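You operate a simulated robot arm through the tools that you are given. There is no shell and no other tool. Be economical: measure what you need, move in short steps, check, and stop when the job is done.

The job below is to be done with a simulated two-armed robot. You get a single attempt, and the scene is never put back.

Task
Take the lid off the blue flask and lay it down on the island top.

It is judged by the outcome, as a careful person would: the job done as asked, and still so three seconds after it is handed in. It fails if anything else is knocked over, pushed out of place, dropped, spilled or broken. Lids that push on must go on centred and level and be pressed home; caps that screw on are set level and turned clockwise until they are tight.

Robot
Two 7-joint arms with two-finger parallel grippers on one trunk, on a base that drives. Base frame: it is fixed to the floor where the robot stands at the start and does not move with it; the origin is under the middle of the robot, x ahead of it, y to its left, z up. Lengths are in m, angles in degrees, forces in N, time in s.
The left shoulder is at the start at [0.062, 0.198, 1.154], the right one opposite. With the tool pointing down near the work surface each hand reaches from about 0.3 to 0.72 m from the robot's upright axis, wherever it stands, measured 20 degrees to its own side. Payload 1.57 kg a hand.
The TCP of each hand is the grasp point between the finger pads, 0.03 m short of the fingertips. In the tool frame z runs along the fingers and y along their closing line. Largest opening 0.11 m; finger width 0.024, thickness 0.012; the body of the gripper, 0.048 by 0.112 m, starts 0.078 m behind the TCP.
Orientation is told as [roll, pitch, yaw] about the base's x, y, z axes, in that order, counted from this pose: with the fingers straight down and closing along the base's y, the tool's x points along the base's -x, its y along +y and its z along -z.

Tools
- The arms move only by the tool send_rows. It takes "left_steps", "right_steps" or both (then of equal length, played together; a hand with none holds still); each is a list of rows, each an object (a shift or turn left out is 0, a gripper value left out holds the last) with "travel": the shift along the base's x, y, z in mm, a list of three; "dr": the turn, a rotation vector about the base's x, y, z in degrees, a list of three. In form: [{"travel": [dx, dy, dz], "dr": [ax, ay, az]}, ...]. A call has 1 to 12 rows; each row shifts and turns the commanded pose from where the row before left it. "left_gripper" and "right_gripper" are, for a hand that has rows, the gripper command, from -1 (fully open) to 1 (shut), values between in proportion, set as the call begins (left out, the last holds). Each row takes 0.2 s and may step no farther than 0.05 m and 8.6 degrees from the row before; otherwise, or with a gripper value out of range, the whole call is refused. Where a pose cannot be reached the arm comes as near as it can. A force on the tool above 40 N (or 10 N above the force at the start of the call, whichever is more), or a blocked arm, ends the call early, and 0.2 s more pass. The fingers move at their own pace (about 0.072 m/s each) and stop on an object; they squeeze with about 38 N. The grip force told is the motor's: it shows also when the fingers shut on nothing. Time passes only in rows, and 0.2 s behind the last, so rows that do not move let the fingers close. It gives the time, the measured TCP pose, the force on the tool (base axes), the opening and the grip force at its end, in the units of the frame above (readings bear some noise), with the torque about the TCP (base axes, N m) and any sound that the robot's microphone picked up.
- Cameras (640 x 400 px; columns grow to the right, rows downward): "scene" is now at [0.1, 0.0218, 1.7295]; the picture's right is [0.28, -0.96, 0.00], its down [-0.80, -0.23, -0.56] and it looks along [0.54, 0.15, -0.83] (base axes); focal length 292 px, centre (320, 200). "left" rides on the left gripper at [0.07, -0.016, -0.141] in its tool frame; the picture's right is [0.23, 0.97, 0.00], its down [-0.85, 0.20, -0.48] and it looks along [-0.47, 0.11, 0.88] (tool axes); focal length 222 px, centre (320, 200). "right" rides on the right gripper at [0.07, 0.016, -0.141] in its tool frame; the picture's right is [-0.23, 0.97, 0.00], its down [-0.85, -0.20, -0.48] and it looks along [-0.47, -0.11, 0.88] (tool axes); focal length 222 px, centre (320, 200). There is no depth. A picture from a camera that has moved, and an enlarged one, comes with that camera's place and axes in the base frame and with its lens.
- snapshot(camera): a new picture of that camera. It takes no simulated time.
- slide_trunk(by): slides the trunk up (or, below 0, down) by that many m; the arms and the scene camera ride with it, the base frame stays. It gives what a move gives, with no picture.
- roll_base(legs): drives the robot by 1 to 6 legs, each [ahead, left, turn to the left] in m, m and degrees, along the robot's own axes; the way and the turn of a leg run together, so that a leg with both is an arc; at most 1.5 m and 180 degrees a leg. The arms and the cameras ride along, it lands a little off, and it stops where it bumps. It gives what a move gives.
- head_to(pan, tilt): turns the head with the scene camera to pan (to the left, within 86 degrees either way) and tilt (down, from -29 to 69), counted from straight ahead of the robot. It gives what a move gives.
- inspect(camera, box): a new picture of the part [left, top, right, bottom] of that camera's present view, enlarged. It takes no simulated time.
- hand_in(): hands the job in; it is judged then, once.

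Go step by step. Nothing tells you exact positions but the pictures and the camera data: compare them with the known pose of the tool, close in by small moves and look again before you grip or let go. The budget is 120 turns and 108 pictures, counting those below and the enlarged ones. Unless the task says otherwise, let go and move clear before handing in, and close with one line.

The tools are called after ">>>" as a command line: name --argument value ..., lists and objects as JSON in quotes. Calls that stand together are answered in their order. send_rows: Moves the arms, as the interface text tells. Its arguments: {"type":"object","properties":{"left_steps":{"type":"array","items":{"type":"object","properties":{"travel":{"type":"array","items":{"type":"number"}},"dr":{"type":"array","items":{"type":"number"}}}}},"left_gripper":{"type":"number"},"right_steps":{"type":"array","items":{"type":"object","properties":{"travel":{"type":"array","items":{"type":"number"}},"dr":{"type":"array","items":{"type":"number"}}}}},"right_gripper":{"type":"number"}},"required":[]} The other tools are called the same way: slide_trunk (by) slides the trunk up or down; roll_base (legs) drives the base; head_to (pan, tilt) turns the head that bears the scene camera; snapshot (camera) takes a picture; inspect (camera, box) takes an enlarged picture of a part of a camera's view; hand_in () hands the job in.

At the start:

```text
clock: 0.0
left_tcp_pos: [0.3442, 0.3517, 1.235]
left_tool_rot: [-0.1, 0.1, 0.0]
left_wrist_force: [0.6, 0.9, -0.3]
left_moment: [-0.01, 0.01, -0.03]
left_opening: 0.1099
left_grip_force: 0.1
right_tcp_pos: [0.4491, -0.0423, 1.3238]
right_tool_rot: [0.0, 0.0, 0.0]
right_wrist_force: [0.3, 0.1, 0.0]
right_moment: [-0.01, 0.0, -0.01]
right_opening: 0.1099
right_grip_force: 0.0
trunk travel left (down, up): [-0.75, 0.24]
robot x, y, heading: [-0.0008, 0.0007, -0.3]
head pan, tilt: [16.0, 56.0]
```

scene: 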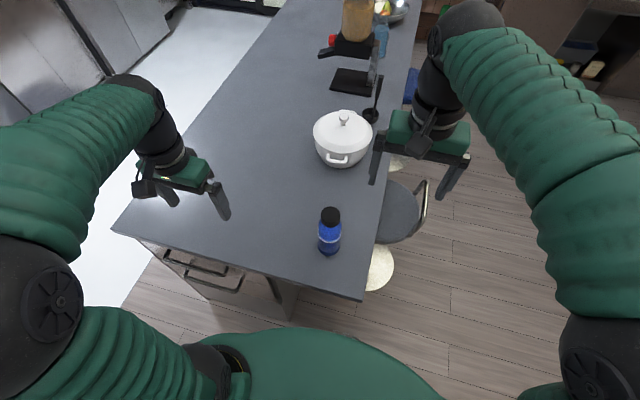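
right: 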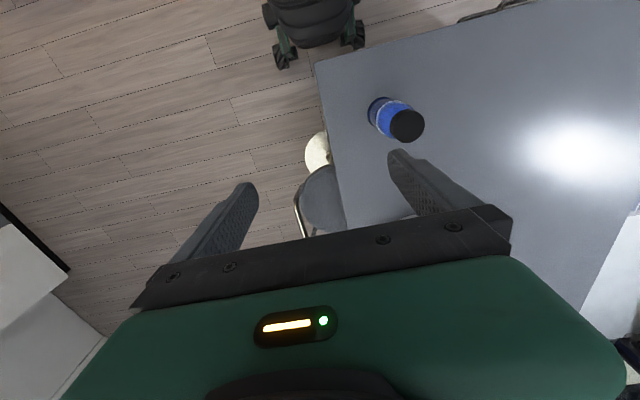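
left: 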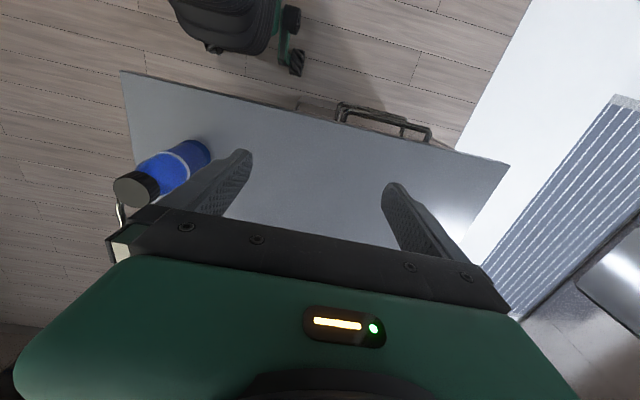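

I see the blue flask with a black cap, at about (0.477, 0.097), with its cap top at z≈1.10 and the island top at z≈0.90. I'll look closer to see what kind of lid it is.

>>> inspect --camera "scene" --box '[280, 190, 380, 270]'

>>> inspect --camera "left" --box '[100, 125, 220, 215]'

>>> inspect --camera "right" --box '[350, 80, 440, 150]'

```text
5.00 times, centred on (330, 230) of scene
camera zoom: at [0.1, 0.0218, 1.7295], right [0.28, -0.96, 0.0], down [-0.8, -0.23, -0.56], along [0.54, 0.15, -0.83], focal length 1459 px, centre (270, 50)
```

zoom: 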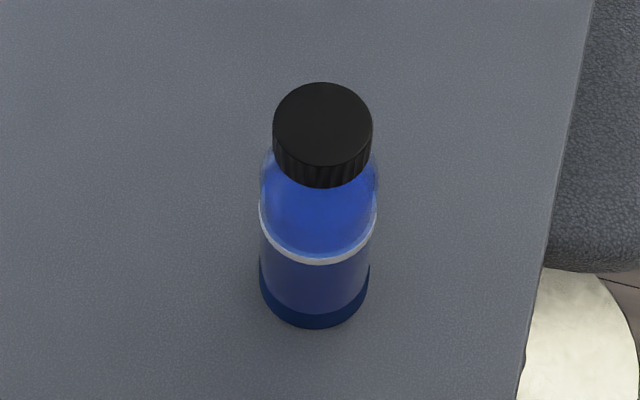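

```text
4.44 times, centred on (160, 170) of left
camera zoom: at [0.2755, 0.3347, 1.3761], right [-0.23, 0.97, 0.0], down [0.86, 0.2, 0.48], along [0.47, 0.11, -0.88], focal length 987 px, centre (1031, 333)
```

zoom: 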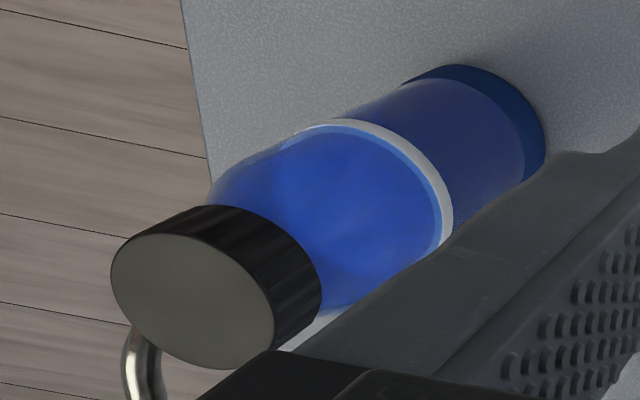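

```text
5.71 times, centred on (395, 115) of right
camera zoom: at [0.3781, -0.0245, 1.4645], right [0.23, 0.97, 0.0], down [0.86, -0.2, 0.48], along [0.47, -0.11, -0.88], focal length 1269 px, centre (-109, 686)
```

zoom: 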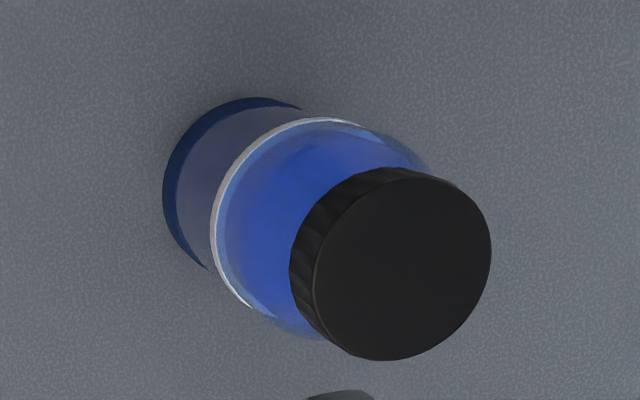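

The lid is a ribbed screw cap about 50 mm wide, with its top centre at about (0.477, 0.099, 1.094); the body is about 63 mm wide. I plan to hold the body with the left hand from the robot's side and unscrew from above with the right. First I'll shift the base so both arms reach comfortably.

>>> roll_base --legs '[[-0.08, 0.08, 0]]'

```text
clock: 1.2
left_tcp_pos: [0.2659, 0.4058, 1.2413]
left_tool_rot: [1.1, 0.1, 0.1]
left_wrist_force: [0.3, 0.4, 0.6]
left_moment: [-0.04, 0.0, 0.0]
left_opening: 0.1101
left_grip_force: 0.1
right_tcp_pos: [0.37, 0.0111, 1.3216]
right_tool_rot: [1.1, 0.2, -0.1]
right_wrist_force: [0.0, -0.2, 1.0]
right_moment: [-0.03, 0.03, 0.0]
right_opening: 0.1101
right_grip_force: 0.0
trunk travel left (down, up): [-0.75, 0.24]
robot x, y, heading: [-0.0795, 0.0777, -0.1]
head pan, tilt: [16.0, 56.0]
```

The base has moved. Next I'll pitch the left hand up so that it points ahead, well clear of everything.

>>> send_rows --left_steps '[{"travel": [10, -5, -5], "dr": [0, -8.5, 0]}, {"travel": [10, -5, -5], "dr": [0, -8.5, 0]}, {"travel": [10, -5, -5], "dr": [0, -8.5, 0]}, {"travel": [10, -5, -5], "dr": [0, -8.5, 0]}, {"travel": [10, -5, -5], "dr": [0, -8.5, 0]}, {"travel": [10, -5, -5], "dr": [0, -8.5, 0]}, {"travel": [10, -5, -5], "dr": [0, -8.5, 0]}, {"travel": [0, -10, 0], "dr": [0, 0, -8]}, {"travel": [0, -10, 0], "dr": [0, 0, -8]}, {"travel": [0, -10, 0], "dr": [0, 0, -8]}, {}, {}]' --left_gripper -1

>>> head_to --pan 5 --tilt 50

>>> snapshot --camera "scene"

```text
clock: 3.8
left_tcp_pos: [0.3656, 0.3841, 1.2257]
left_tool_rot: [0.4, -59.7, -24.4]
left_wrist_force: [-0.1, 0.0, -1.0]
left_moment: [0.0, 0.0, -0.03]
left_opening: 0.1102
left_grip_force: 0.1
left hand out of reach, approached as far as the arm can: row 6, 7
right_tcp_pos: [0.3647, 0.0299, 1.3241]
right_tool_rot: [0.2, 0.0, -0.1]
right_wrist_force: [0.1, 0.1, 0.5]
right_moment: [-0.01, -0.01, 0.01]
right_opening: 0.1099
right_grip_force: 0.0
trunk travel left (down, up): [-0.75, 0.24]
robot x, y, heading: [-0.0834, 0.0805, -0.0]
head pan, tilt: [16.0, 56.0]
```

```text
clock: 4.5
left_tcp_pos: [0.3671, 0.3884, 1.2256]
left_tool_rot: [0.0, -59.6, -24.1]
left_wrist_force: [-0.4, -0.4, 0.4]
left_moment: [-0.01, -0.01, 0.01]
left_opening: 0.1102
left_grip_force: 0.1
right_tcp_pos: [0.3656, 0.0339, 1.3237]
right_tool_rot: [0.0, 0.0, -0.1]
right_wrist_force: [-0.2, -0.1, 0.4]
right_moment: [-0.01, -0.02, 0.01]
right_opening: 0.1098
right_grip_force: 0.1
trunk travel left (down, up): [-0.75, 0.24]
robot x, y, heading: [-0.0775, 0.0785, 0.1]
head pan, tilt: [5.0, 50.0]
```

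```text
101 pictures are left
camera scene: at [0.0271, 0.0863, 1.7373], right [0.09, -1.0, 0.0], down [-0.76, -0.07, -0.64], along [0.64, 0.06, -0.77], focal length 292 px, centre (320, 200)
```

scene: 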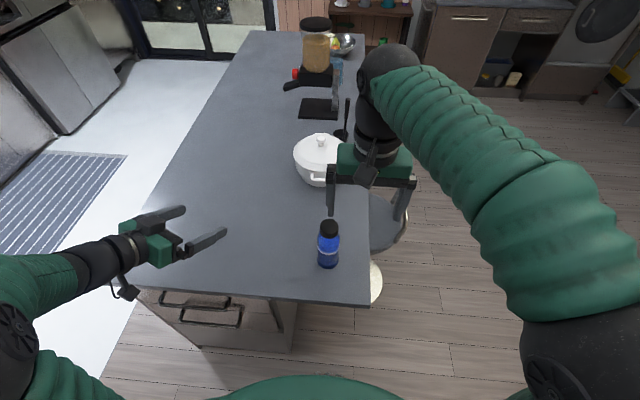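

The left hand is oriented as planned. Next I'll move it to a standoff behind the flask, in line with the grip direction.

>>> send_rows --left_steps '[{"travel": [-4, -38, -29]}, {"travel": [-4, -38, -29]}, {"travel": [-4, -38, -29]}, {"travel": [-4, -38, -29]}, {"travel": [-4, -38, -29]}, {"travel": [-4, -38, -29]}, {}, {}]'

>>> snapshot --camera "scene"

>>> snapshot --camera "left"

```text
clock: 6.3
left_tcp_pos: [0.405, 0.1907, 1.0515]
left_tool_rot: [0.0, -59.6, -24.0]
left_wrist_force: [0.4, -0.6, -0.1]
left_moment: [0.0, -0.01, -0.01]
left_opening: 0.1105
left_grip_force: 0.0
left hand out of reach, approached as far as the arm can: row 2, 3, 4, 5
right_tcp_pos: [0.3641, 0.0373, 1.3224]
right_tool_rot: [-0.1, 0.0, -0.1]
right_wrist_force: [-0.1, 0.0, 0.5]
right_moment: [0.01, -0.02, 0.01]
right_opening: 0.1101
right_grip_force: 0.1
trunk travel left (down, up): [-0.75, 0.24]
robot x, y, heading: [-0.0788, 0.0792, 0.4]
head pan, tilt: [5.0, 50.0]
```

```text
100 pictures are left
camera scene: at [0.0276, 0.0881, 1.7373], right [0.09, -1.0, 0.0], down [-0.76, -0.07, -0.64], along [0.64, 0.06, -0.77], focal length 292 px, centre (320, 200)
```

scene: 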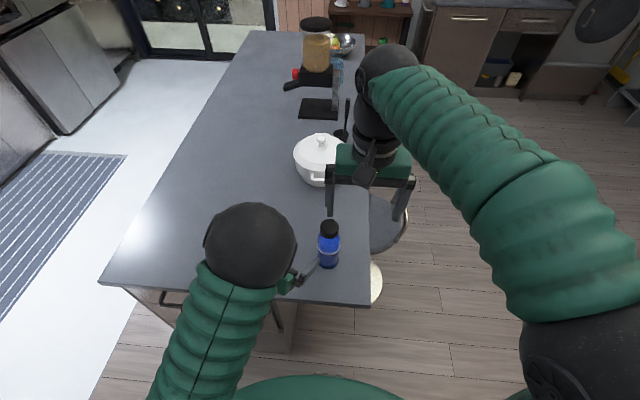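

```text
99 pictures are left
camera left: at [0.2549, 0.2394, 1.0619], right [0.29, 0.94, -0.2], down [0.1, 0.17, 0.98], along [0.95, -0.3, -0.04], focal length 222 px, centre (320, 200)
```

left: 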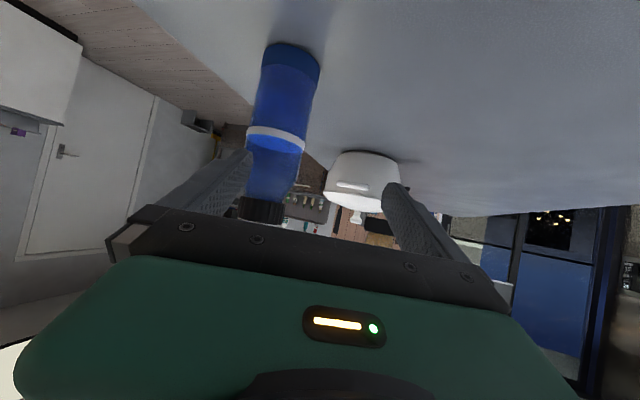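

The left arm is too folded at this distance, so I'll back the base off a further 9 cm.

>>> roll_base --legs '[[-0.09, 0.0, 0]]'

>>> send_rows --left_steps '[{"travel": [0, 0, 0]}, {}]'

```text
clock: 7.5
left_tcp_pos: [0.3184, 0.1925, 1.0496]
left_tool_rot: [-0.3, -59.3, -23.5]
left_wrist_force: [0.2, -0.9, -0.5]
left_moment: [-0.04, 0.02, -0.01]
left_opening: 0.11
left_grip_force: 0.0
right_tcp_pos: [0.2821, 0.0367, 1.3215]
right_tool_rot: [-0.1, 0.3, 0.2]
right_wrist_force: [-0.1, -0.1, -0.6]
right_moment: [-0.04, 0.02, -0.03]
right_opening: 0.1101
right_grip_force: 0.1
trunk travel left (down, up): [-0.75, 0.24]
robot x, y, heading: [-0.1712, 0.0771, 0.1]
head pan, tilt: [5.0, 50.0]
```

```text
clock: 8.1
left_tcp_pos: [0.3141, 0.1915, 1.0511]
left_tool_rot: [-0.1, -59.5, -23.6]
left_wrist_force: [0.1, 0.5, 0.2]
left_moment: [0.01, 0.02, 0.0]
left_opening: 0.1097
left_grip_force: 0.1
right_tcp_pos: [0.2767, 0.0374, 1.3222]
right_tool_rot: [0.0, 0.0, 0.1]
right_wrist_force: [-0.2, -0.2, 0.1]
right_moment: [0.04, 0.0, 0.02]
right_opening: 0.1102
right_grip_force: 0.1
trunk travel left (down, up): [-0.75, 0.24]
robot x, y, heading: [-0.1673, 0.078, 0.4]
head pan, tilt: [5.0, 50.0]
```

Now I'll line up on the approach axis about 14 cm short of the flask and check.

>>> send_rows --left_steps '[{"travel": [13, -15, -5]}, {"travel": [13, -15, -5]}, {"travel": [13, -8, -3]}, {"travel": [13, -7, -2]}, {}, {}]'

>>> snapshot --camera "scene"

>>> snapshot --camera "left"

```text
clock: 9.7
left_tcp_pos: [0.3783, 0.2045, 1.0445]
left_tool_rot: [-0.9, -61.0, -15.6]
left_wrist_force: [-0.3, 0.0, -0.1]
left_moment: [0.01, -0.03, 0.01]
left_opening: 0.1103
left_grip_force: 0.0
right_tcp_pos: [0.2703, 0.0361, 1.3235]
right_tool_rot: [0.0, -0.2, 0.1]
right_wrist_force: [-0.3, 0.3, -0.8]
right_moment: [-0.03, 0.01, -0.01]
right_opening: 0.1099
right_grip_force: 0.1
trunk travel left (down, up): [-0.75, 0.24]
robot x, y, heading: [-0.1667, 0.0791, 0.0]
head pan, tilt: [5.0, 50.0]
stopped in row 6 (left hand): the arm was blocked; the commanded pose is now the measured one
```

```text
98 pictures are left
camera scene: at [-0.0628, 0.0861, 1.7352], right [0.09, -1.0, 0.0], down [-0.76, -0.07, -0.64], along [0.64, 0.06, -0.77], focal length 292 px, centre (320, 200)
```

scene: 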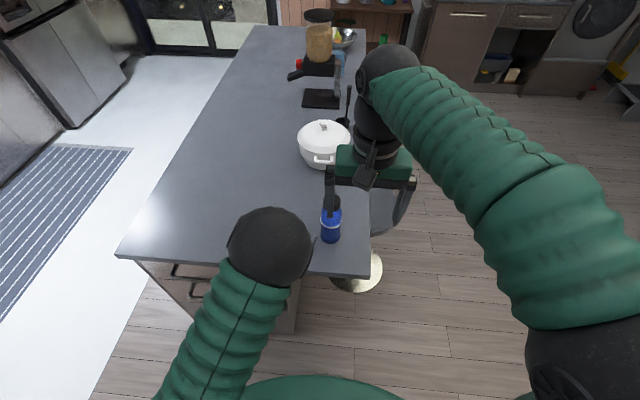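

```text
97 pictures are left
camera left: at [0.223, 0.2338, 1.0508], right [0.17, 0.96, -0.21], down [0.05, 0.2, 0.98], along [0.98, -0.18, -0.02], focal length 222 px, centre (320, 200)
```

left: 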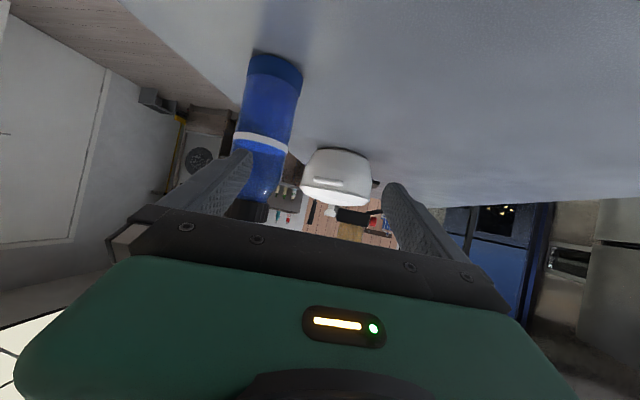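

The left arm was blocked, probably by the right hand hanging nearby. I'll move the right hand away to the right and retry.

>>> send_rows --right_steps '[{"travel": [10, -45, 0]}, {"travel": [10, -45, 0]}, {"travel": [10, -45, 0]}, {"travel": [10, -45, 0]}, {"travel": [10, -45, 0]}, {}]'

>>> send_rows --left_steps '[{"travel": [-4, -12, -2], "dr": [0, 0, -4]}, {"travel": [-4, -12, -2], "dr": [0, 0, -4]}, {"travel": [-4, -12, -2]}, {"travel": [-4, -12, -2]}, {}, {}]'

>>> snapshot --camera "scene"

```text
clock: 11.1
left_tcp_pos: [0.3765, 0.2068, 1.0432]
left_tool_rot: [-0.3, -60.6, -16.1]
left_wrist_force: [-0.4, -0.5, 1.2]
left_moment: [-0.01, 0.01, 0.01]
left_opening: 0.1097
left_grip_force: 0.1
right_tcp_pos: [0.3191, -0.1918, 1.3221]
right_tool_rot: [0.0, -0.2, 0.1]
right_wrist_force: [0.3, -0.7, -0.1]
right_moment: [0.0, 0.0, 0.02]
right_opening: 0.1103
right_grip_force: 0.1
trunk travel left (down, up): [-0.75, 0.24]
robot x, y, heading: [-0.1722, 0.0778, 0.4]
head pan, tilt: [5.0, 50.0]
```

```text
clock: 12.7
left_tcp_pos: [0.3742, 0.2084, 1.0439]
left_tool_rot: [-1.6, -62.1, -16.7]
left_wrist_force: [0.3, 0.9, 0.1]
left_moment: [-0.01, 0.02, 0.03]
left_opening: 0.11
left_grip_force: 0.1
right_tcp_pos: [0.3175, -0.1889, 1.3199]
right_tool_rot: [0.0, -0.1, 0.1]
right_wrist_force: [1.2, 0.0, -0.2]
right_moment: [0.0, 0.02, 0.0]
right_opening: 0.11
right_grip_force: 0.1
trunk travel left (down, up): [-0.75, 0.24]
robot x, y, heading: [-0.1717, 0.0763, 0.2]
head pan, tilt: [5.0, 50.0]
stopped in row 6 (left hand): the arm was blocked; the commanded pose is now the measured one
```

```text
96 pictures are left
camera scene: at [-0.0623, 0.085, 1.7352], right [0.09, -1.0, 0.0], down [-0.76, -0.07, -0.64], along [0.64, 0.06, -0.77], focal length 292 px, centre (320, 200)
```

scene: 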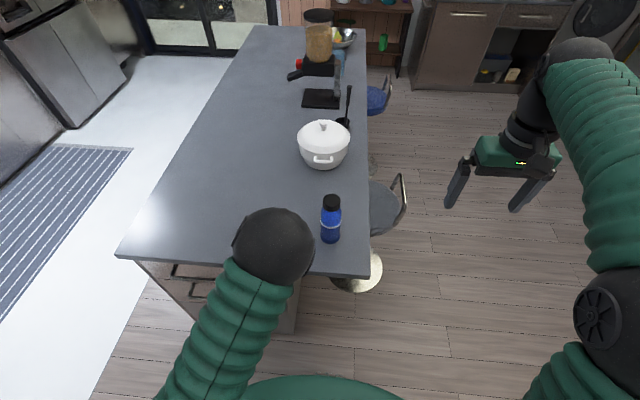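

The left arm is folded at its limit when pointing straight ahead. I'll raise it and yaw it so that it comes at the flask from the left instead.

>>> send_rows --left_steps '[{"travel": [10, 20, 20]}, {"travel": [10, 20, 20], "dr": [0, 0, -6]}, {"travel": [10, 20, 20], "dr": [0, 0, -8]}, {"travel": [5, 20, 20], "dr": [0, 0, -8]}, {"travel": [0, 20, 20], "dr": [0, 0, -8]}, {"travel": [0, 10, 10], "dr": [0, 0, -8]}, {"travel": [0, 10, 10], "dr": [0, 0, -8]}, {"travel": [0, 0, 0], "dr": [0, 0, -8]}, {}, {}]'

>>> snapshot --camera "scene"

```text
clock: 14.9
left_tcp_pos: [0.4073, 0.325, 1.1635]
left_tool_rot: [-1.2, -61.8, -71.6]
left_wrist_force: [-0.7, 0.2, -0.5]
left_moment: [0.03, 0.05, -0.01]
left_opening: 0.1101
left_grip_force: 0.1
right_tcp_pos: [0.3167, -0.188, 1.3231]
right_tool_rot: [0.0, -0.4, 0.1]
right_wrist_force: [-0.1, -0.3, -0.3]
right_moment: [0.0, -0.04, 0.0]
right_opening: 0.11
right_grip_force: 0.0
trunk travel left (down, up): [-0.75, 0.24]
robot x, y, heading: [-0.1728, 0.0789, 0.3]
head pan, tilt: [5.0, 50.0]
```

```text
95 pictures are left
camera scene: at [-0.0621, 0.0864, 1.7372], right [0.09, -1.0, 0.0], down [-0.76, -0.07, -0.64], along [0.64, 0.06, -0.77], focal length 292 px, centre (320, 200)
```

scene: 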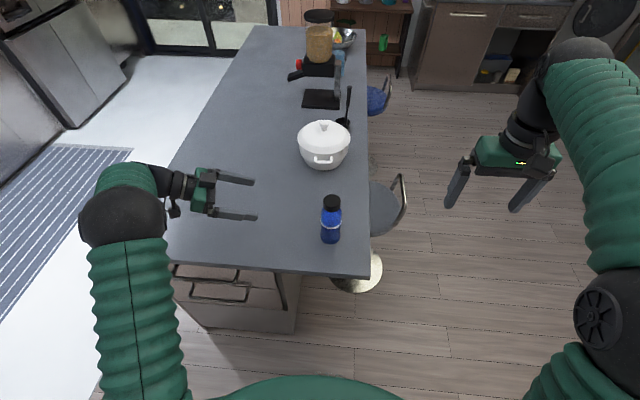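

That's a natural posture. Next I'll go to the pre-grasp point, about 13 cm short along the approach axis.

>>> send_rows --left_steps '[{"travel": [7, -10, -27]}, {"travel": [7, -20, -27]}, {"travel": [7, -25, -27]}, {"travel": [6, -30, -28]}, {"travel": [6, -33, -28]}, {}, {}]'

>>> snapshot --camera "scene"

>>> snapshot --camera "left"

```text
clock: 16.5
left_tcp_pos: [0.4388, 0.208, 1.0258]
left_tool_rot: [-1.3, -61.8, -71.6]
left_wrist_force: [0.2, 1.4, 0.3]
left_moment: [-0.01, 0.01, 0.0]
left_opening: 0.11
left_grip_force: 0.0
right_tcp_pos: [0.3176, -0.19, 1.322]
right_tool_rot: [-0.1, -0.2, 0.1]
right_wrist_force: [0.5, 0.3, -0.6]
right_moment: [0.01, 0.0, 0.01]
right_opening: 0.11
right_grip_force: 0.1
trunk travel left (down, up): [-0.75, 0.24]
robot x, y, heading: [-0.1677, 0.0749, 0.3]
head pan, tilt: [5.0, 50.0]
```

```text
94 pictures are left
camera scene: at [-0.0618, 0.0867, 1.7372], right [0.09, -1.0, 0.0], down [-0.76, -0.07, -0.64], along [0.64, 0.06, -0.77], focal length 292 px, centre (320, 200)
```

scene: 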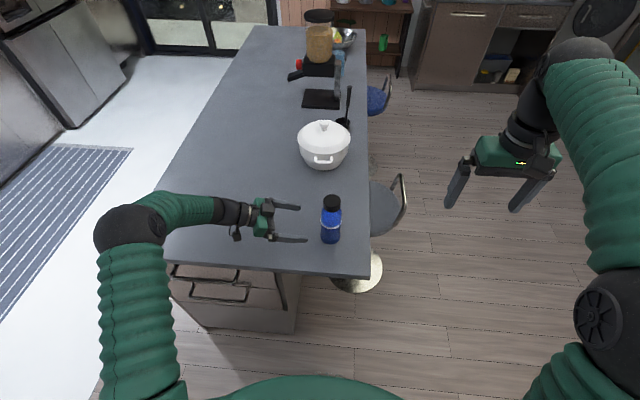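

```text
93 pictures are left
camera left: at [0.3774, 0.3528, 1.0292], right [0.9, 0.39, -0.21], down [0.19, 0.08, 0.98], along [0.4, -0.92, 0.0], focal length 222 px, centre (320, 200)
```

left: 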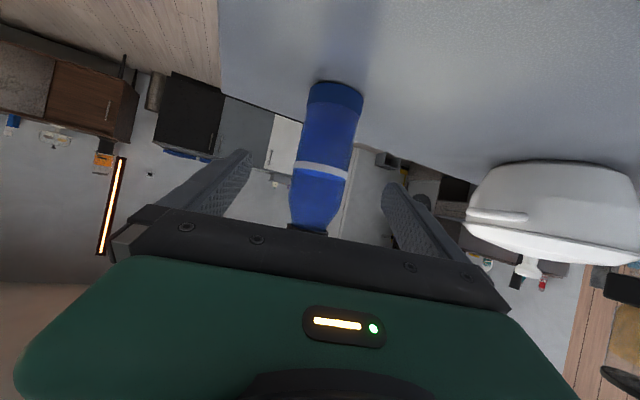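

The flask sits centred between the left fingers. I'll advance along the tool axis to the grip point.

>>> send_rows --left_steps '[{"travel": [7, -21, -12]}, {"travel": [7, -21, -12]}, {"travel": [7, -21, -12]}, {"travel": [7, -21, -12]}, {}, {}]'

>>> snapshot --camera "left"

>>> inspect --camera "scene" --box '[260, 170, 380, 260]'

```text
clock: 17.9
left_tcp_pos: [0.469, 0.122, 0.9795]
left_tool_rot: [-1.3, -61.9, -71.7]
left_wrist_force: [0.3, -0.5, 0.5]
left_moment: [-0.03, -0.02, -0.02]
left_opening: 0.1101
left_grip_force: 0.0
right_tcp_pos: [0.3179, -0.1893, 1.3235]
right_tool_rot: [-0.1, -0.3, 0.1]
right_wrist_force: [-0.1, -0.1, -0.3]
right_moment: [0.04, 0.01, -0.02]
right_opening: 0.1099
right_grip_force: 0.2
trunk travel left (down, up): [-0.75, 0.24]
robot x, y, heading: [-0.1694, 0.077, 0.4]
head pan, tilt: [5.0, 50.0]
```

```text
92 pictures are left
camera left: at [0.4066, 0.2674, 0.9828], right [0.9, 0.39, -0.21], down [0.19, 0.08, 0.98], along [0.4, -0.92, 0.0], focal length 222 px, centre (320, 200)
```

left: 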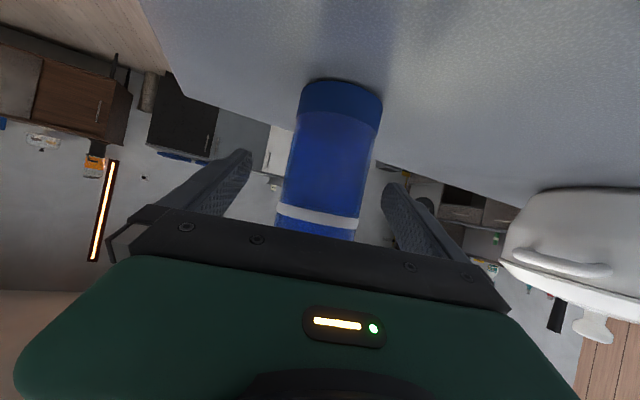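

```text
4.44 times, centred on (320, 215) of scene
camera zoom: at [-0.0617, 0.0864, 1.7372], right [0.09, -1.0, 0.0], down [-0.76, -0.07, -0.64], along [0.64, 0.06, -0.77], focal length 1297 px, centre (320, 133)
```

zoom: 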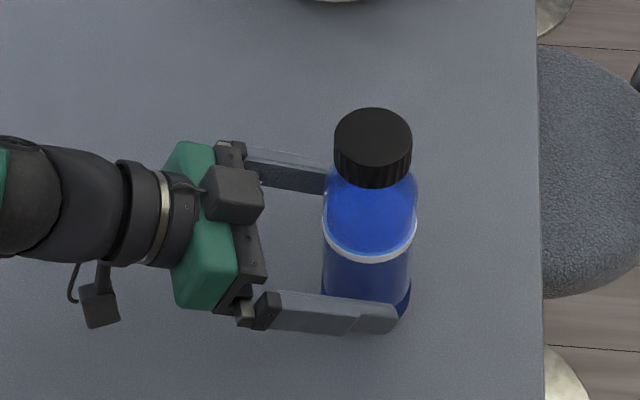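

Clear on both sides. I'll advance the last 25 mm, then close gently on the body.

>>> send_rows --left_steps '[{"travel": [4, -11, -7]}, {"travel": [4, -11, -6]}, {}]'

>>> inspect --camera "scene" --box '[260, 170, 380, 260]'

>>> snapshot --camera "left"

```text
clock: 18.7
left_tcp_pos: [0.4793, 0.102, 0.9659]
left_tool_rot: [-1.4, -61.8, -71.6]
left_wrist_force: [-0.1, -0.4, 0.8]
left_moment: [0.02, -0.03, 0.02]
left_opening: 0.1099
left_grip_force: 0.2
right_tcp_pos: [0.3168, -0.1907, 1.3221]
right_tool_rot: [0.0, -0.2, 0.1]
right_wrist_force: [0.0, 0.4, -0.2]
right_moment: [0.01, -0.04, 0.02]
right_opening: 0.1099
right_grip_force: 0.0
trunk travel left (down, up): [-0.75, 0.24]
robot x, y, heading: [-0.1685, 0.0755, 0.3]
head pan, tilt: [5.0, 50.0]
```

```text
4.44 times, centred on (320, 215) of scene
camera zoom: at [-0.0614, 0.086, 1.7372], right [0.09, -1.0, 0.0], down [-0.76, -0.07, -0.64], along [0.64, 0.06, -0.77], focal length 1297 px, centre (320, 133)
```

zoom: 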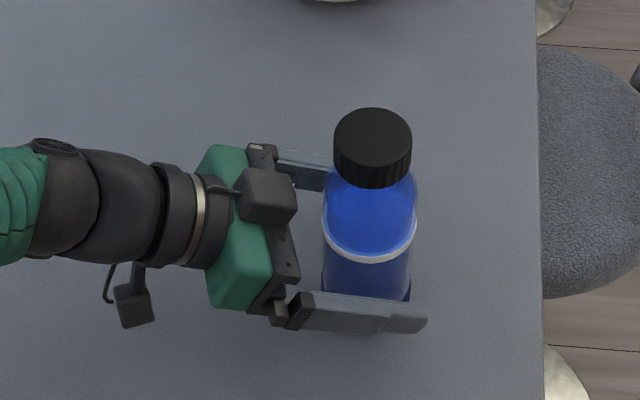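

```text
89 pictures are left
camera left: at [0.4163, 0.2466, 0.9705], right [0.9, 0.39, -0.21], down [0.2, 0.08, 0.98], along [0.4, -0.92, -0.01], focal length 222 px, centre (320, 200)
```

left: 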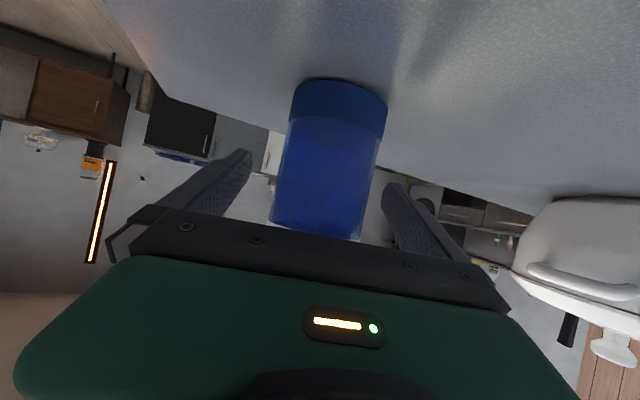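

The flask is centred within a few millimetres, so I'll close the left hand on it.

>>> send_rows --left_steps '[{}, {}, {}, {}, {}]' --left_gripper 1

>>> inspect --camera "scene" --box '[260, 170, 380, 260]'

```text
clock: 19.9
left_tcp_pos: [0.4785, 0.1011, 0.965]
left_tool_rot: [-1.3, -61.8, -71.5]
left_wrist_force: [1.6, 0.1, 0.4]
left_moment: [0.05, -0.16, 0.02]
left_opening: 0.0652
left_grip_force: 38.0
right_tcp_pos: [0.3172, -0.1891, 1.323]
right_tool_rot: [0.0, -0.2, 0.1]
right_wrist_force: [-1.3, 0.1, 0.2]
right_moment: [-0.01, -0.01, -0.01]
right_opening: 0.1103
right_grip_force: 0.0
trunk travel left (down, up): [-0.75, 0.24]
robot x, y, heading: [-0.1764, 0.0771, 0.0]
head pan, tilt: [5.0, 50.0]
```

```text
4.44 times, centred on (320, 215) of scene
camera zoom: at [-0.061, 0.086, 1.7371], right [0.09, -1.0, 0.0], down [-0.76, -0.07, -0.64], along [0.64, 0.06, -0.77], focal length 1297 px, centre (320, 133)
```

zoom: 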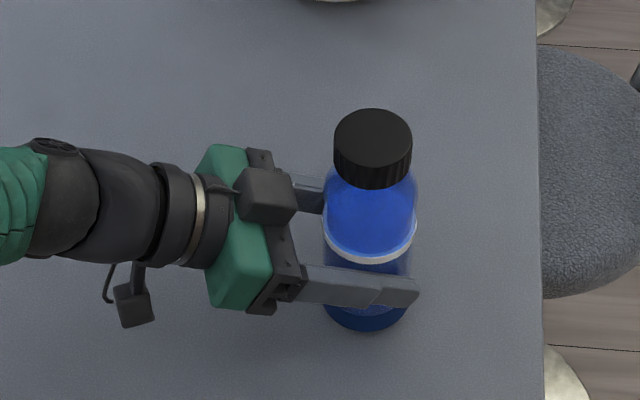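

The flask is held firmly, with the opening reading 65 mm. Now I'll bring the right hand above the cap, turning it clockwise beforehand so there is room to unscrew counter-clockwise.

>>> send_rows --right_steps '[{"travel": [23, 41, -7], "dr": [0, 0, -6]}, {"travel": [23, 41, -7], "dr": [0, 0, -6]}, {"travel": [23, 41, -7], "dr": [0, 0, -6]}, {"travel": [23, 41, -7], "dr": [0, 0, -6]}, {"travel": [23, 41, -7], "dr": [0, 0, -6]}, {"travel": [23, 41, -7], "dr": [0, 0, -6]}, {"travel": [22, 42, -7], "dr": [0, 0, -6]}, {}, {}, {}]' --right_gripper -1

>>> snapshot --camera "scene"

>>> snapshot --camera "right"

```text
clock: 22.1
left_tcp_pos: [0.4783, 0.1021, 0.967]
left_tool_rot: [-1.4, -61.9, -71.5]
left_wrist_force: [0.8, -1.4, 1.2]
left_moment: [0.05, -0.08, -0.03]
left_opening: 0.0651
left_grip_force: 38.1
right_tcp_pos: [0.4268, 0.0881, 1.263]
right_tool_rot: [-0.1, -0.4, -41.9]
right_wrist_force: [0.1, 0.0, 0.2]
right_moment: [-0.02, 0.01, -0.02]
right_opening: 0.1103
right_grip_force: 0.2
right hand out of reach, approached as far as the arm can: row 6, 7
trunk travel left (down, up): [-0.75, 0.24]
robot x, y, heading: [-0.1721, 0.0747, 0.5]
head pan, tilt: [5.0, 50.0]
```

```text
87 pictures are left
camera scene: at [-0.0605, 0.0878, 1.7371], right [0.09, -1.0, 0.0], down [-0.76, -0.07, -0.64], along [0.64, 0.06, -0.77], focal length 292 px, centre (320, 200)
```

scene: 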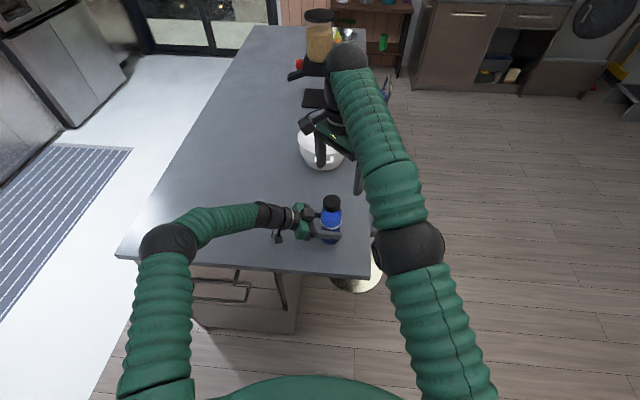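

```text
86 pictures are left
camera right: at [0.3843, 0.1474, 1.4041], right [0.82, 0.57, 0.0], down [0.5, -0.72, 0.48], along [0.28, -0.4, -0.88], focal length 222 px, centre (320, 200)
```

right: 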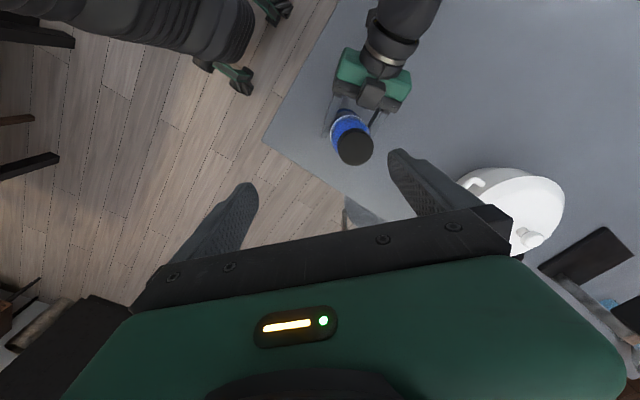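

The right arm is nearly fully stretched before it gets above the cap. I'll let go with the left hand, back it out, drive closer and re-grip, since the left's sideways posture tolerates being nearer.

>>> send_rows --left_steps '[{}, {}, {}, {}, {"travel": [-8, 24, 14]}, {"travel": [-8, 24, 14]}, {"travel": [-8, 24, 14]}, {"travel": [-8, 24, 14]}, {"travel": [-8, 24, 14]}, {}, {}]' --left_gripper -1

>>> roll_base --legs '[[0.1, -0.03, 0]]'

>>> send_rows --left_steps '[{}]'

>>> snapshot --camera "scene"

```text
clock: 24.5
left_tcp_pos: [0.4389, 0.219, 1.0345]
left_tool_rot: [-1.5, -61.8, -71.5]
left_wrist_force: [0.0, 0.2, 0.2]
left_moment: [-0.04, 0.01, -0.01]
left_opening: 0.1101
left_grip_force: 0.1
right_tcp_pos: [0.4272, 0.0861, 1.2635]
right_tool_rot: [-0.1, -0.2, -41.9]
right_wrist_force: [0.1, -0.3, -0.5]
right_moment: [-0.01, -0.02, 0.05]
right_opening: 0.1098
right_grip_force: 0.0
trunk travel left (down, up): [-0.75, 0.24]
robot x, y, heading: [-0.1738, 0.0763, 0.4]
head pan, tilt: [5.0, 50.0]
```

```text
clock: 25.6
left_tcp_pos: [0.537, 0.2014, 1.0366]
left_tool_rot: [-1.5, -62.3, -71.3]
left_wrist_force: [0.8, 0.9, -0.9]
left_moment: [-0.04, 0.04, -0.04]
left_opening: 0.1099
left_grip_force: 0.1
right_tcp_pos: [0.5223, 0.0689, 1.2641]
right_tool_rot: [-0.4, -0.7, -41.9]
right_wrist_force: [0.0, 0.2, 0.5]
right_moment: [-0.07, -0.03, 0.05]
right_opening: 0.1102
right_grip_force: 0.1
trunk travel left (down, up): [-0.75, 0.24]
robot x, y, heading: [-0.0666, 0.0502, 0.2]
head pan, tilt: [5.0, 50.0]
```

```text
clock: 26.0
left_tcp_pos: [0.5357, 0.1885, 1.0385]
left_tool_rot: [-0.9, -61.5, -71.9]
left_wrist_force: [-0.3, -0.2, 1.0]
left_moment: [0.08, -0.01, -0.01]
left_opening: 0.1101
left_grip_force: 0.1
right_tcp_pos: [0.5255, 0.0548, 1.2655]
right_tool_rot: [0.1, -0.1, -41.8]
right_wrist_force: [-0.2, 0.0, 0.3]
right_moment: [0.07, -0.05, 0.0]
right_opening: 0.1098
right_grip_force: 0.0
trunk travel left (down, up): [-0.75, 0.24]
robot x, y, heading: [-0.0696, 0.0508, 0.4]
head pan, tilt: [5.0, 50.0]
```

```text
85 pictures are left
camera scene: at [0.0392, 0.053, 1.7372], right [0.09, -1.0, 0.0], down [-0.76, -0.07, -0.64], along [0.64, 0.06, -0.77], focal length 292 px, centre (320, 200)
```

scene: 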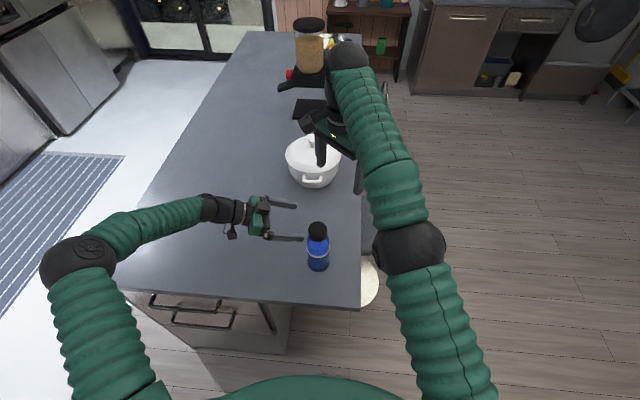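

Both hands rode along without touching anything. I'll bring the left back to its pre-grasp point and the right above the cap, to confirm both reach.

>>> send_rows --left_steps '[{"travel": [-20, 20, 0]}, {"travel": [-20, 5, 0]}, {"travel": [-20, 0, 0]}, {"travel": [-20, 0, -4]}, {"travel": [-16, -7, -4]}, {}, {}]' --right_steps '[{"travel": [-10, 9, -9]}, {"travel": [-10, 9, -9]}, {"travel": [-10, 9, -9]}, {"travel": [-9, 9, -9]}, {"travel": [-9, 9, -9]}, {}, {}]'

>>> snapshot --camera "scene"

>>> snapshot --camera "left"

>>> snapshot --camera "right"

```text
clock: 27.6
left_tcp_pos: [0.4409, 0.2078, 1.0304]
left_tool_rot: [-1.2, -61.8, -71.6]
left_wrist_force: [-0.4, 0.0, 0.5]
left_moment: [-0.04, 0.0, -0.02]
left_opening: 0.1099
left_grip_force: 0.1
right_tcp_pos: [0.477, 0.1039, 1.2186]
right_tool_rot: [-0.1, -0.2, -41.9]
right_wrist_force: [-0.9, -0.5, -0.1]
right_moment: [0.01, 0.04, 0.0]
right_opening: 0.1103
right_grip_force: 0.0
trunk travel left (down, up): [-0.75, 0.24]
robot x, y, heading: [-0.068, 0.0489, 0.4]
head pan, tilt: [5.0, 50.0]
```

```text
84 pictures are left
camera scene: at [0.0393, 0.0606, 1.7371], right [0.09, -1.0, 0.0], down [-0.76, -0.07, -0.64], along [0.64, 0.06, -0.77], focal length 292 px, centre (320, 200)
```

scene: 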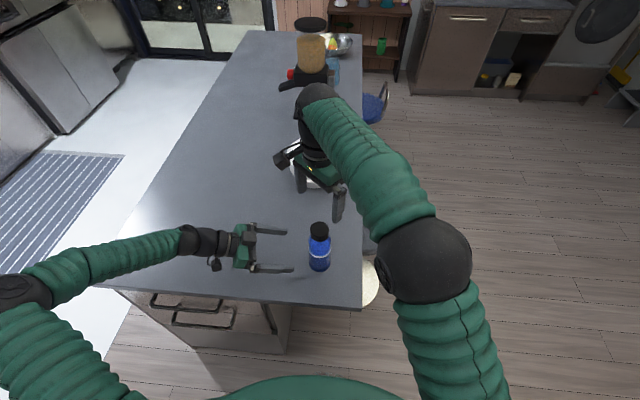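

```text
83 pictures are left
camera left: at [0.3795, 0.3532, 1.034], right [0.9, 0.39, -0.21], down [0.19, 0.08, 0.98], along [0.4, -0.92, -0.01], focal length 222 px, centre (320, 200)
```

left: 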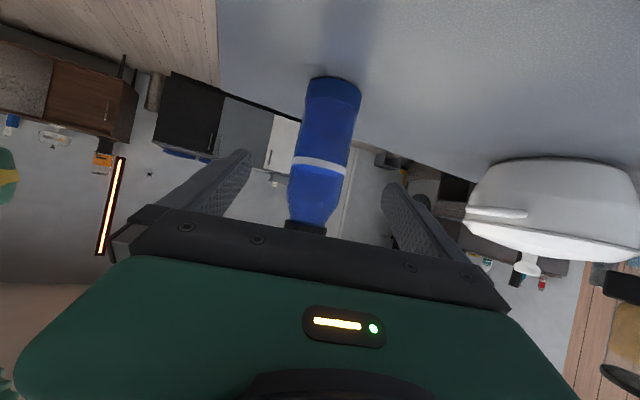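

```text
82 pictures are left
camera right: at [0.4351, 0.1629, 1.3598], right [0.82, 0.57, 0.0], down [0.5, -0.72, 0.48], along [0.28, -0.39, -0.88], focal length 222 px, centre (320, 200)
```

right: 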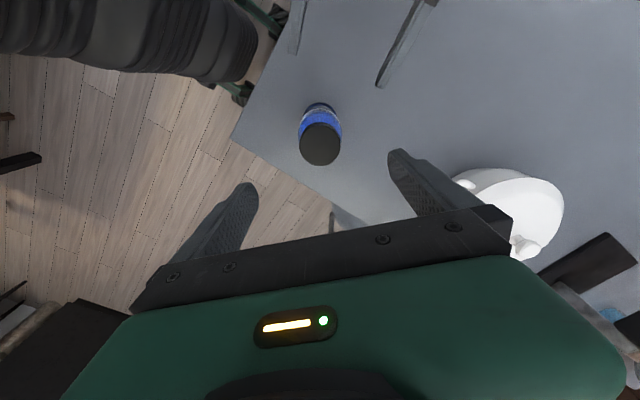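

Both hands reach. I'll advance the left hand to the body again and grip it.

>>> send_rows --left_steps '[{"travel": [6, -18, -11]}, {"travel": [6, -18, -11]}, {"travel": [6, -18, -11]}, {"travel": [6, -18, -11]}, {"travel": [6, -18, -10]}, {"travel": [6, -16, -10]}, {}, {}]'

>>> snapshot --camera "left"

>>> inspect --camera "scene" --box '[250, 200, 370, 290]'

```text
clock: 29.4
left_tcp_pos: [0.4765, 0.1047, 0.9621]
left_tool_rot: [-1.3, -61.8, -71.5]
left_wrist_force: [-0.2, -0.5, -0.2]
left_moment: [-0.03, -0.04, 0.04]
left_opening: 0.1101
left_grip_force: 0.1
right_tcp_pos: [0.477, 0.1041, 1.2194]
right_tool_rot: [-0.1, -0.2, -41.9]
right_wrist_force: [-1.2, 0.3, 0.7]
right_moment: [-0.03, 0.0, 0.0]
right_opening: 0.11
right_grip_force: 0.0
trunk travel left (down, up): [-0.75, 0.24]
robot x, y, heading: [-0.0724, 0.0485, 0.3]
head pan, tilt: [5.0, 50.0]
```

```text
81 pictures are left
camera left: at [0.4146, 0.2507, 0.967], right [0.9, 0.39, -0.21], down [0.19, 0.08, 0.98], along [0.4, -0.92, 0.0], focal length 222 px, centre (320, 200)
```

left: 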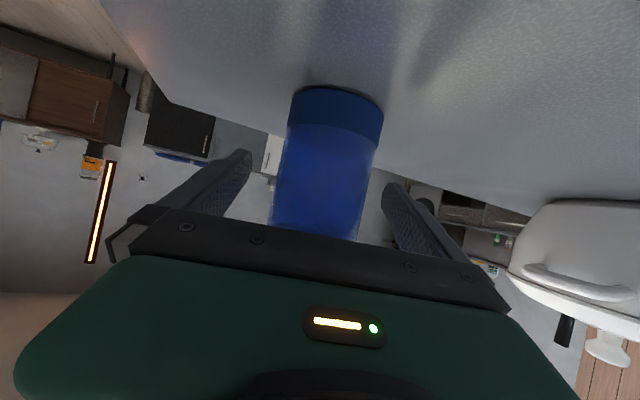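

```text
4.44 times, centred on (310, 245) of scene
camera zoom: at [0.0389, 0.0623, 1.7371], right [0.09, -1.0, 0.0], down [-0.76, -0.07, -0.64], along [0.64, 0.06, -0.77], focal length 1297 px, centre (364, 0)
```

zoom: 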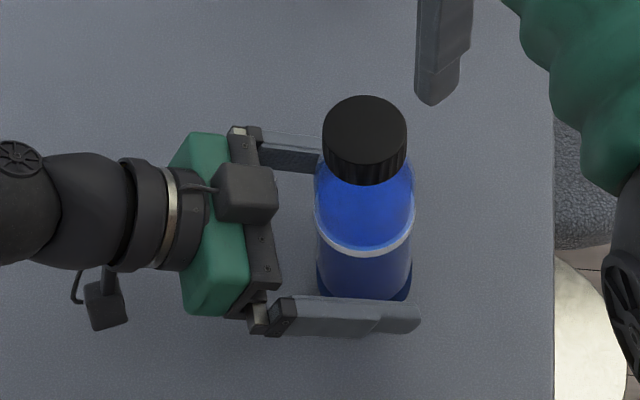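

Centred again, so I'll close the left hand.

>>> send_rows --left_steps '[{}, {}, {}, {}, {}]' --left_gripper 1

>>> inspect --camera "right" --box '[240, 80, 400, 200]'

```text
clock: 30.6
left_tcp_pos: [0.4777, 0.1048, 0.9632]
left_tool_rot: [-1.3, -61.8, -71.5]
left_wrist_force: [-0.2, -0.4, -0.9]
left_moment: [0.01, -0.14, -0.02]
left_opening: 0.0653
left_grip_force: 38.0
right_tcp_pos: [0.4766, 0.1054, 1.2177]
right_tool_rot: [-0.1, -0.2, -41.8]
right_wrist_force: [0.3, 0.2, 0.0]
right_moment: [-0.01, -0.01, 0.01]
right_opening: 0.11
right_grip_force: 0.1
trunk travel left (down, up): [-0.75, 0.24]
robot x, y, heading: [-0.0733, 0.0519, 0.5]
head pan, tilt: [5.0, 50.0]
```

```text
3.33 times, centred on (320, 140) of right
camera zoom: at [0.4346, 0.1656, 1.3596], right [0.82, 0.58, 0.0], down [0.5, -0.72, 0.48], along [0.28, -0.4, -0.88], focal length 740 px, centre (320, 400)
```

zoom: 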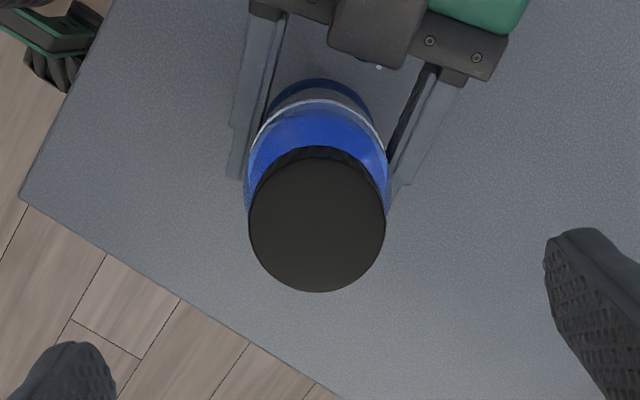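

The flask is held, and the cap centre at (0.476, 0.105) lies under the right hand. I'll narrow the right gripper a little and lower it to just above gripping height.

>>> send_rows --right_steps '[{"travel": [0, -1, -25]}, {"travel": [0, 0, -25]}, {"travel": [0, 0, -25]}, {"travel": [0, 0, -25]}, {}, {}]' --right_gripper -0.4

>>> snapshot --camera "right"

>>> inspect --camera "scene" --box '[250, 200, 370, 290]'

>>> snapshot --camera "left"

```text
clock: 32.0
left_tcp_pos: [0.4764, 0.1054, 0.9626]
left_tool_rot: [-1.3, -61.8, -71.5]
left_wrist_force: [0.2, 0.3, 0.6]
left_moment: [0.04, -0.13, 0.03]
left_opening: 0.065
left_grip_force: 38.2
right_tcp_pos: [0.4767, 0.1065, 1.1171]
right_tool_rot: [0.0, -0.3, -41.8]
right_wrist_force: [0.3, 0.2, -0.1]
right_moment: [-0.01, 0.0, -0.01]
right_opening: 0.0771
right_grip_force: 0.0
trunk travel left (down, up): [-0.75, 0.24]
robot x, y, heading: [-0.0697, 0.0517, 0.5]
head pan, tilt: [5.0, 50.0]
```

```text
78 pictures are left
camera right: at [0.4341, 0.1667, 1.2587], right [0.82, 0.57, 0.0], down [0.5, -0.72, 0.48], along [0.28, -0.4, -0.88], focal length 222 px, centre (320, 200)
```

right: 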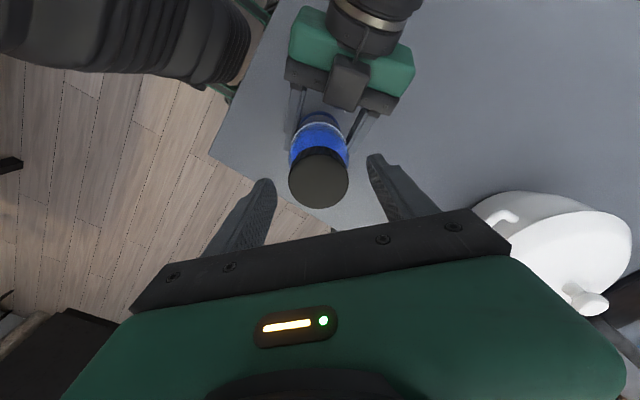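

```text
4.44 times, centred on (310, 245) of scene
camera zoom: at [0.039, 0.0622, 1.7371], right [0.09, -1.0, 0.0], down [-0.76, -0.07, -0.64], along [0.64, 0.06, -0.77], focal length 1297 px, centre (364, 0)
```

zoom: 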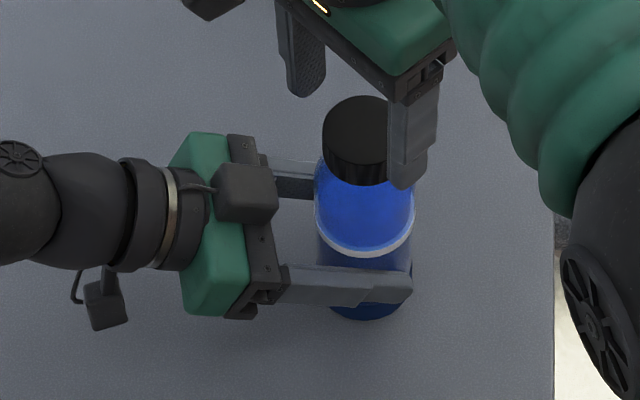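

```text
76 pictures are left
camera left: at [0.4146, 0.2507, 0.9672], right [0.9, 0.39, -0.21], down [0.19, 0.08, 0.98], along [0.4, -0.92, 0.0], focal length 222 px, centre (320, 200)
```

left: 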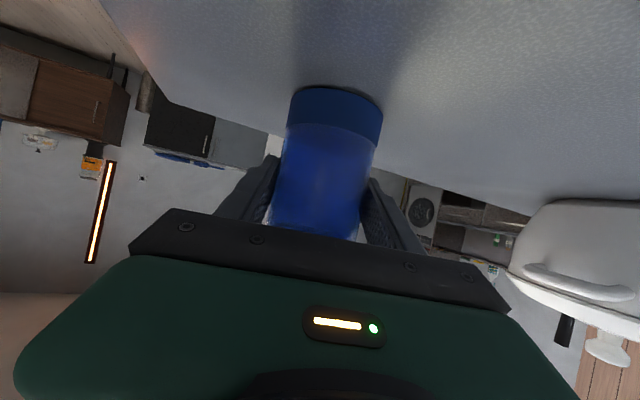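

Well centred. I'll lower another 13 mm, so the fingertips stop just above the flask's shoulder, and close on the cap.

>>> send_rows --right_steps '[{"travel": [-1, 0, -7]}, {"travel": [0, 0, -6]}, {}]'

>>> send_rows --right_steps '[{}, {}, {}, {}]' --right_gripper 1

>>> inspect --camera "scene" --box '[250, 200, 370, 290]'

>>> snapshot --camera "right"

```text
clock: 32.8
left_tcp_pos: [0.4771, 0.1051, 0.9623]
left_tool_rot: [-1.4, -61.7, -71.5]
left_wrist_force: [0.7, 1.2, 1.2]
left_moment: [0.03, -0.14, -0.01]
left_opening: 0.065
left_grip_force: 38.0
right_tcp_pos: [0.4767, 0.1064, 1.1056]
right_tool_rot: [-0.1, -0.3, -41.8]
right_wrist_force: [1.0, -0.3, -0.8]
right_moment: [-0.02, 0.01, 0.0]
right_opening: 0.0774
right_grip_force: 0.0
trunk travel left (down, up): [-0.75, 0.24]
robot x, y, heading: [-0.0712, 0.055, 0.5]
head pan, tilt: [5.0, 50.0]
```

```text
clock: 33.8
left_tcp_pos: [0.4794, 0.1063, 0.9626]
left_tool_rot: [-1.2, -61.8, -71.5]
left_wrist_force: [6.7, 7.3, 1.0]
left_moment: [-0.77, 0.42, 0.01]
left_opening: 0.0649
left_grip_force: 38.3
right_tcp_pos: [0.4759, 0.1058, 1.1042]
right_tool_rot: [-0.2, -0.2, -41.8]
right_wrist_force: [-6.5, -6.9, 0.4]
right_moment: [-0.28, 0.32, -0.05]
right_opening: 0.0517
right_grip_force: 37.7
trunk travel left (down, up): [-0.75, 0.24]
robot x, y, heading: [-0.0708, 0.0515, 0.3]
head pan, tilt: [5.0, 50.0]
```

```text
4.44 times, centred on (310, 245) of scene
camera zoom: at [0.0387, 0.0618, 1.7372], right [0.09, -1.0, 0.0], down [-0.76, -0.07, -0.64], along [0.64, 0.06, -0.77], focal length 1297 px, centre (364, 0)
```

zoom: 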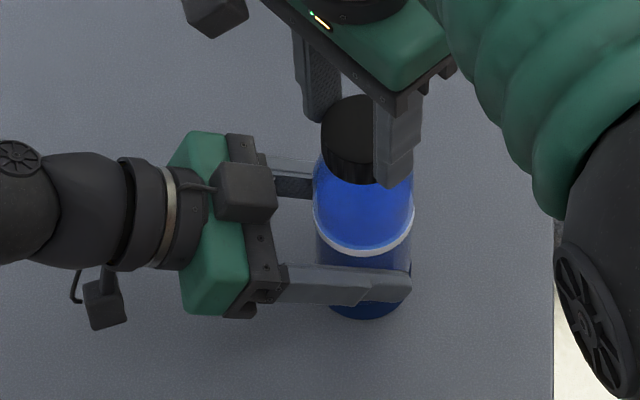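

```text
74 pictures are left
camera right: at [0.4337, 0.1656, 1.2459], right [0.82, 0.57, 0.0], down [0.5, -0.72, 0.48], along [0.28, -0.4, -0.88], focal length 222 px, centre (320, 200)
```

right: 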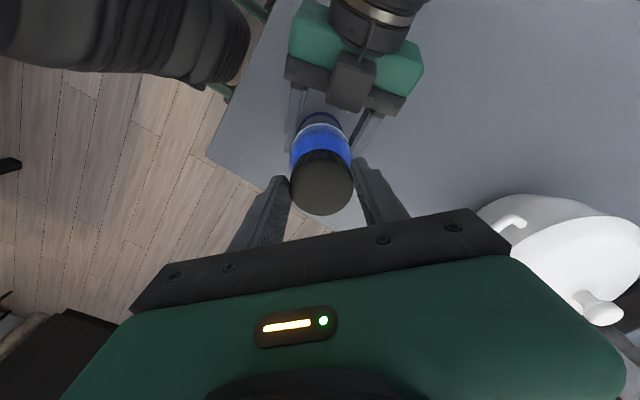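

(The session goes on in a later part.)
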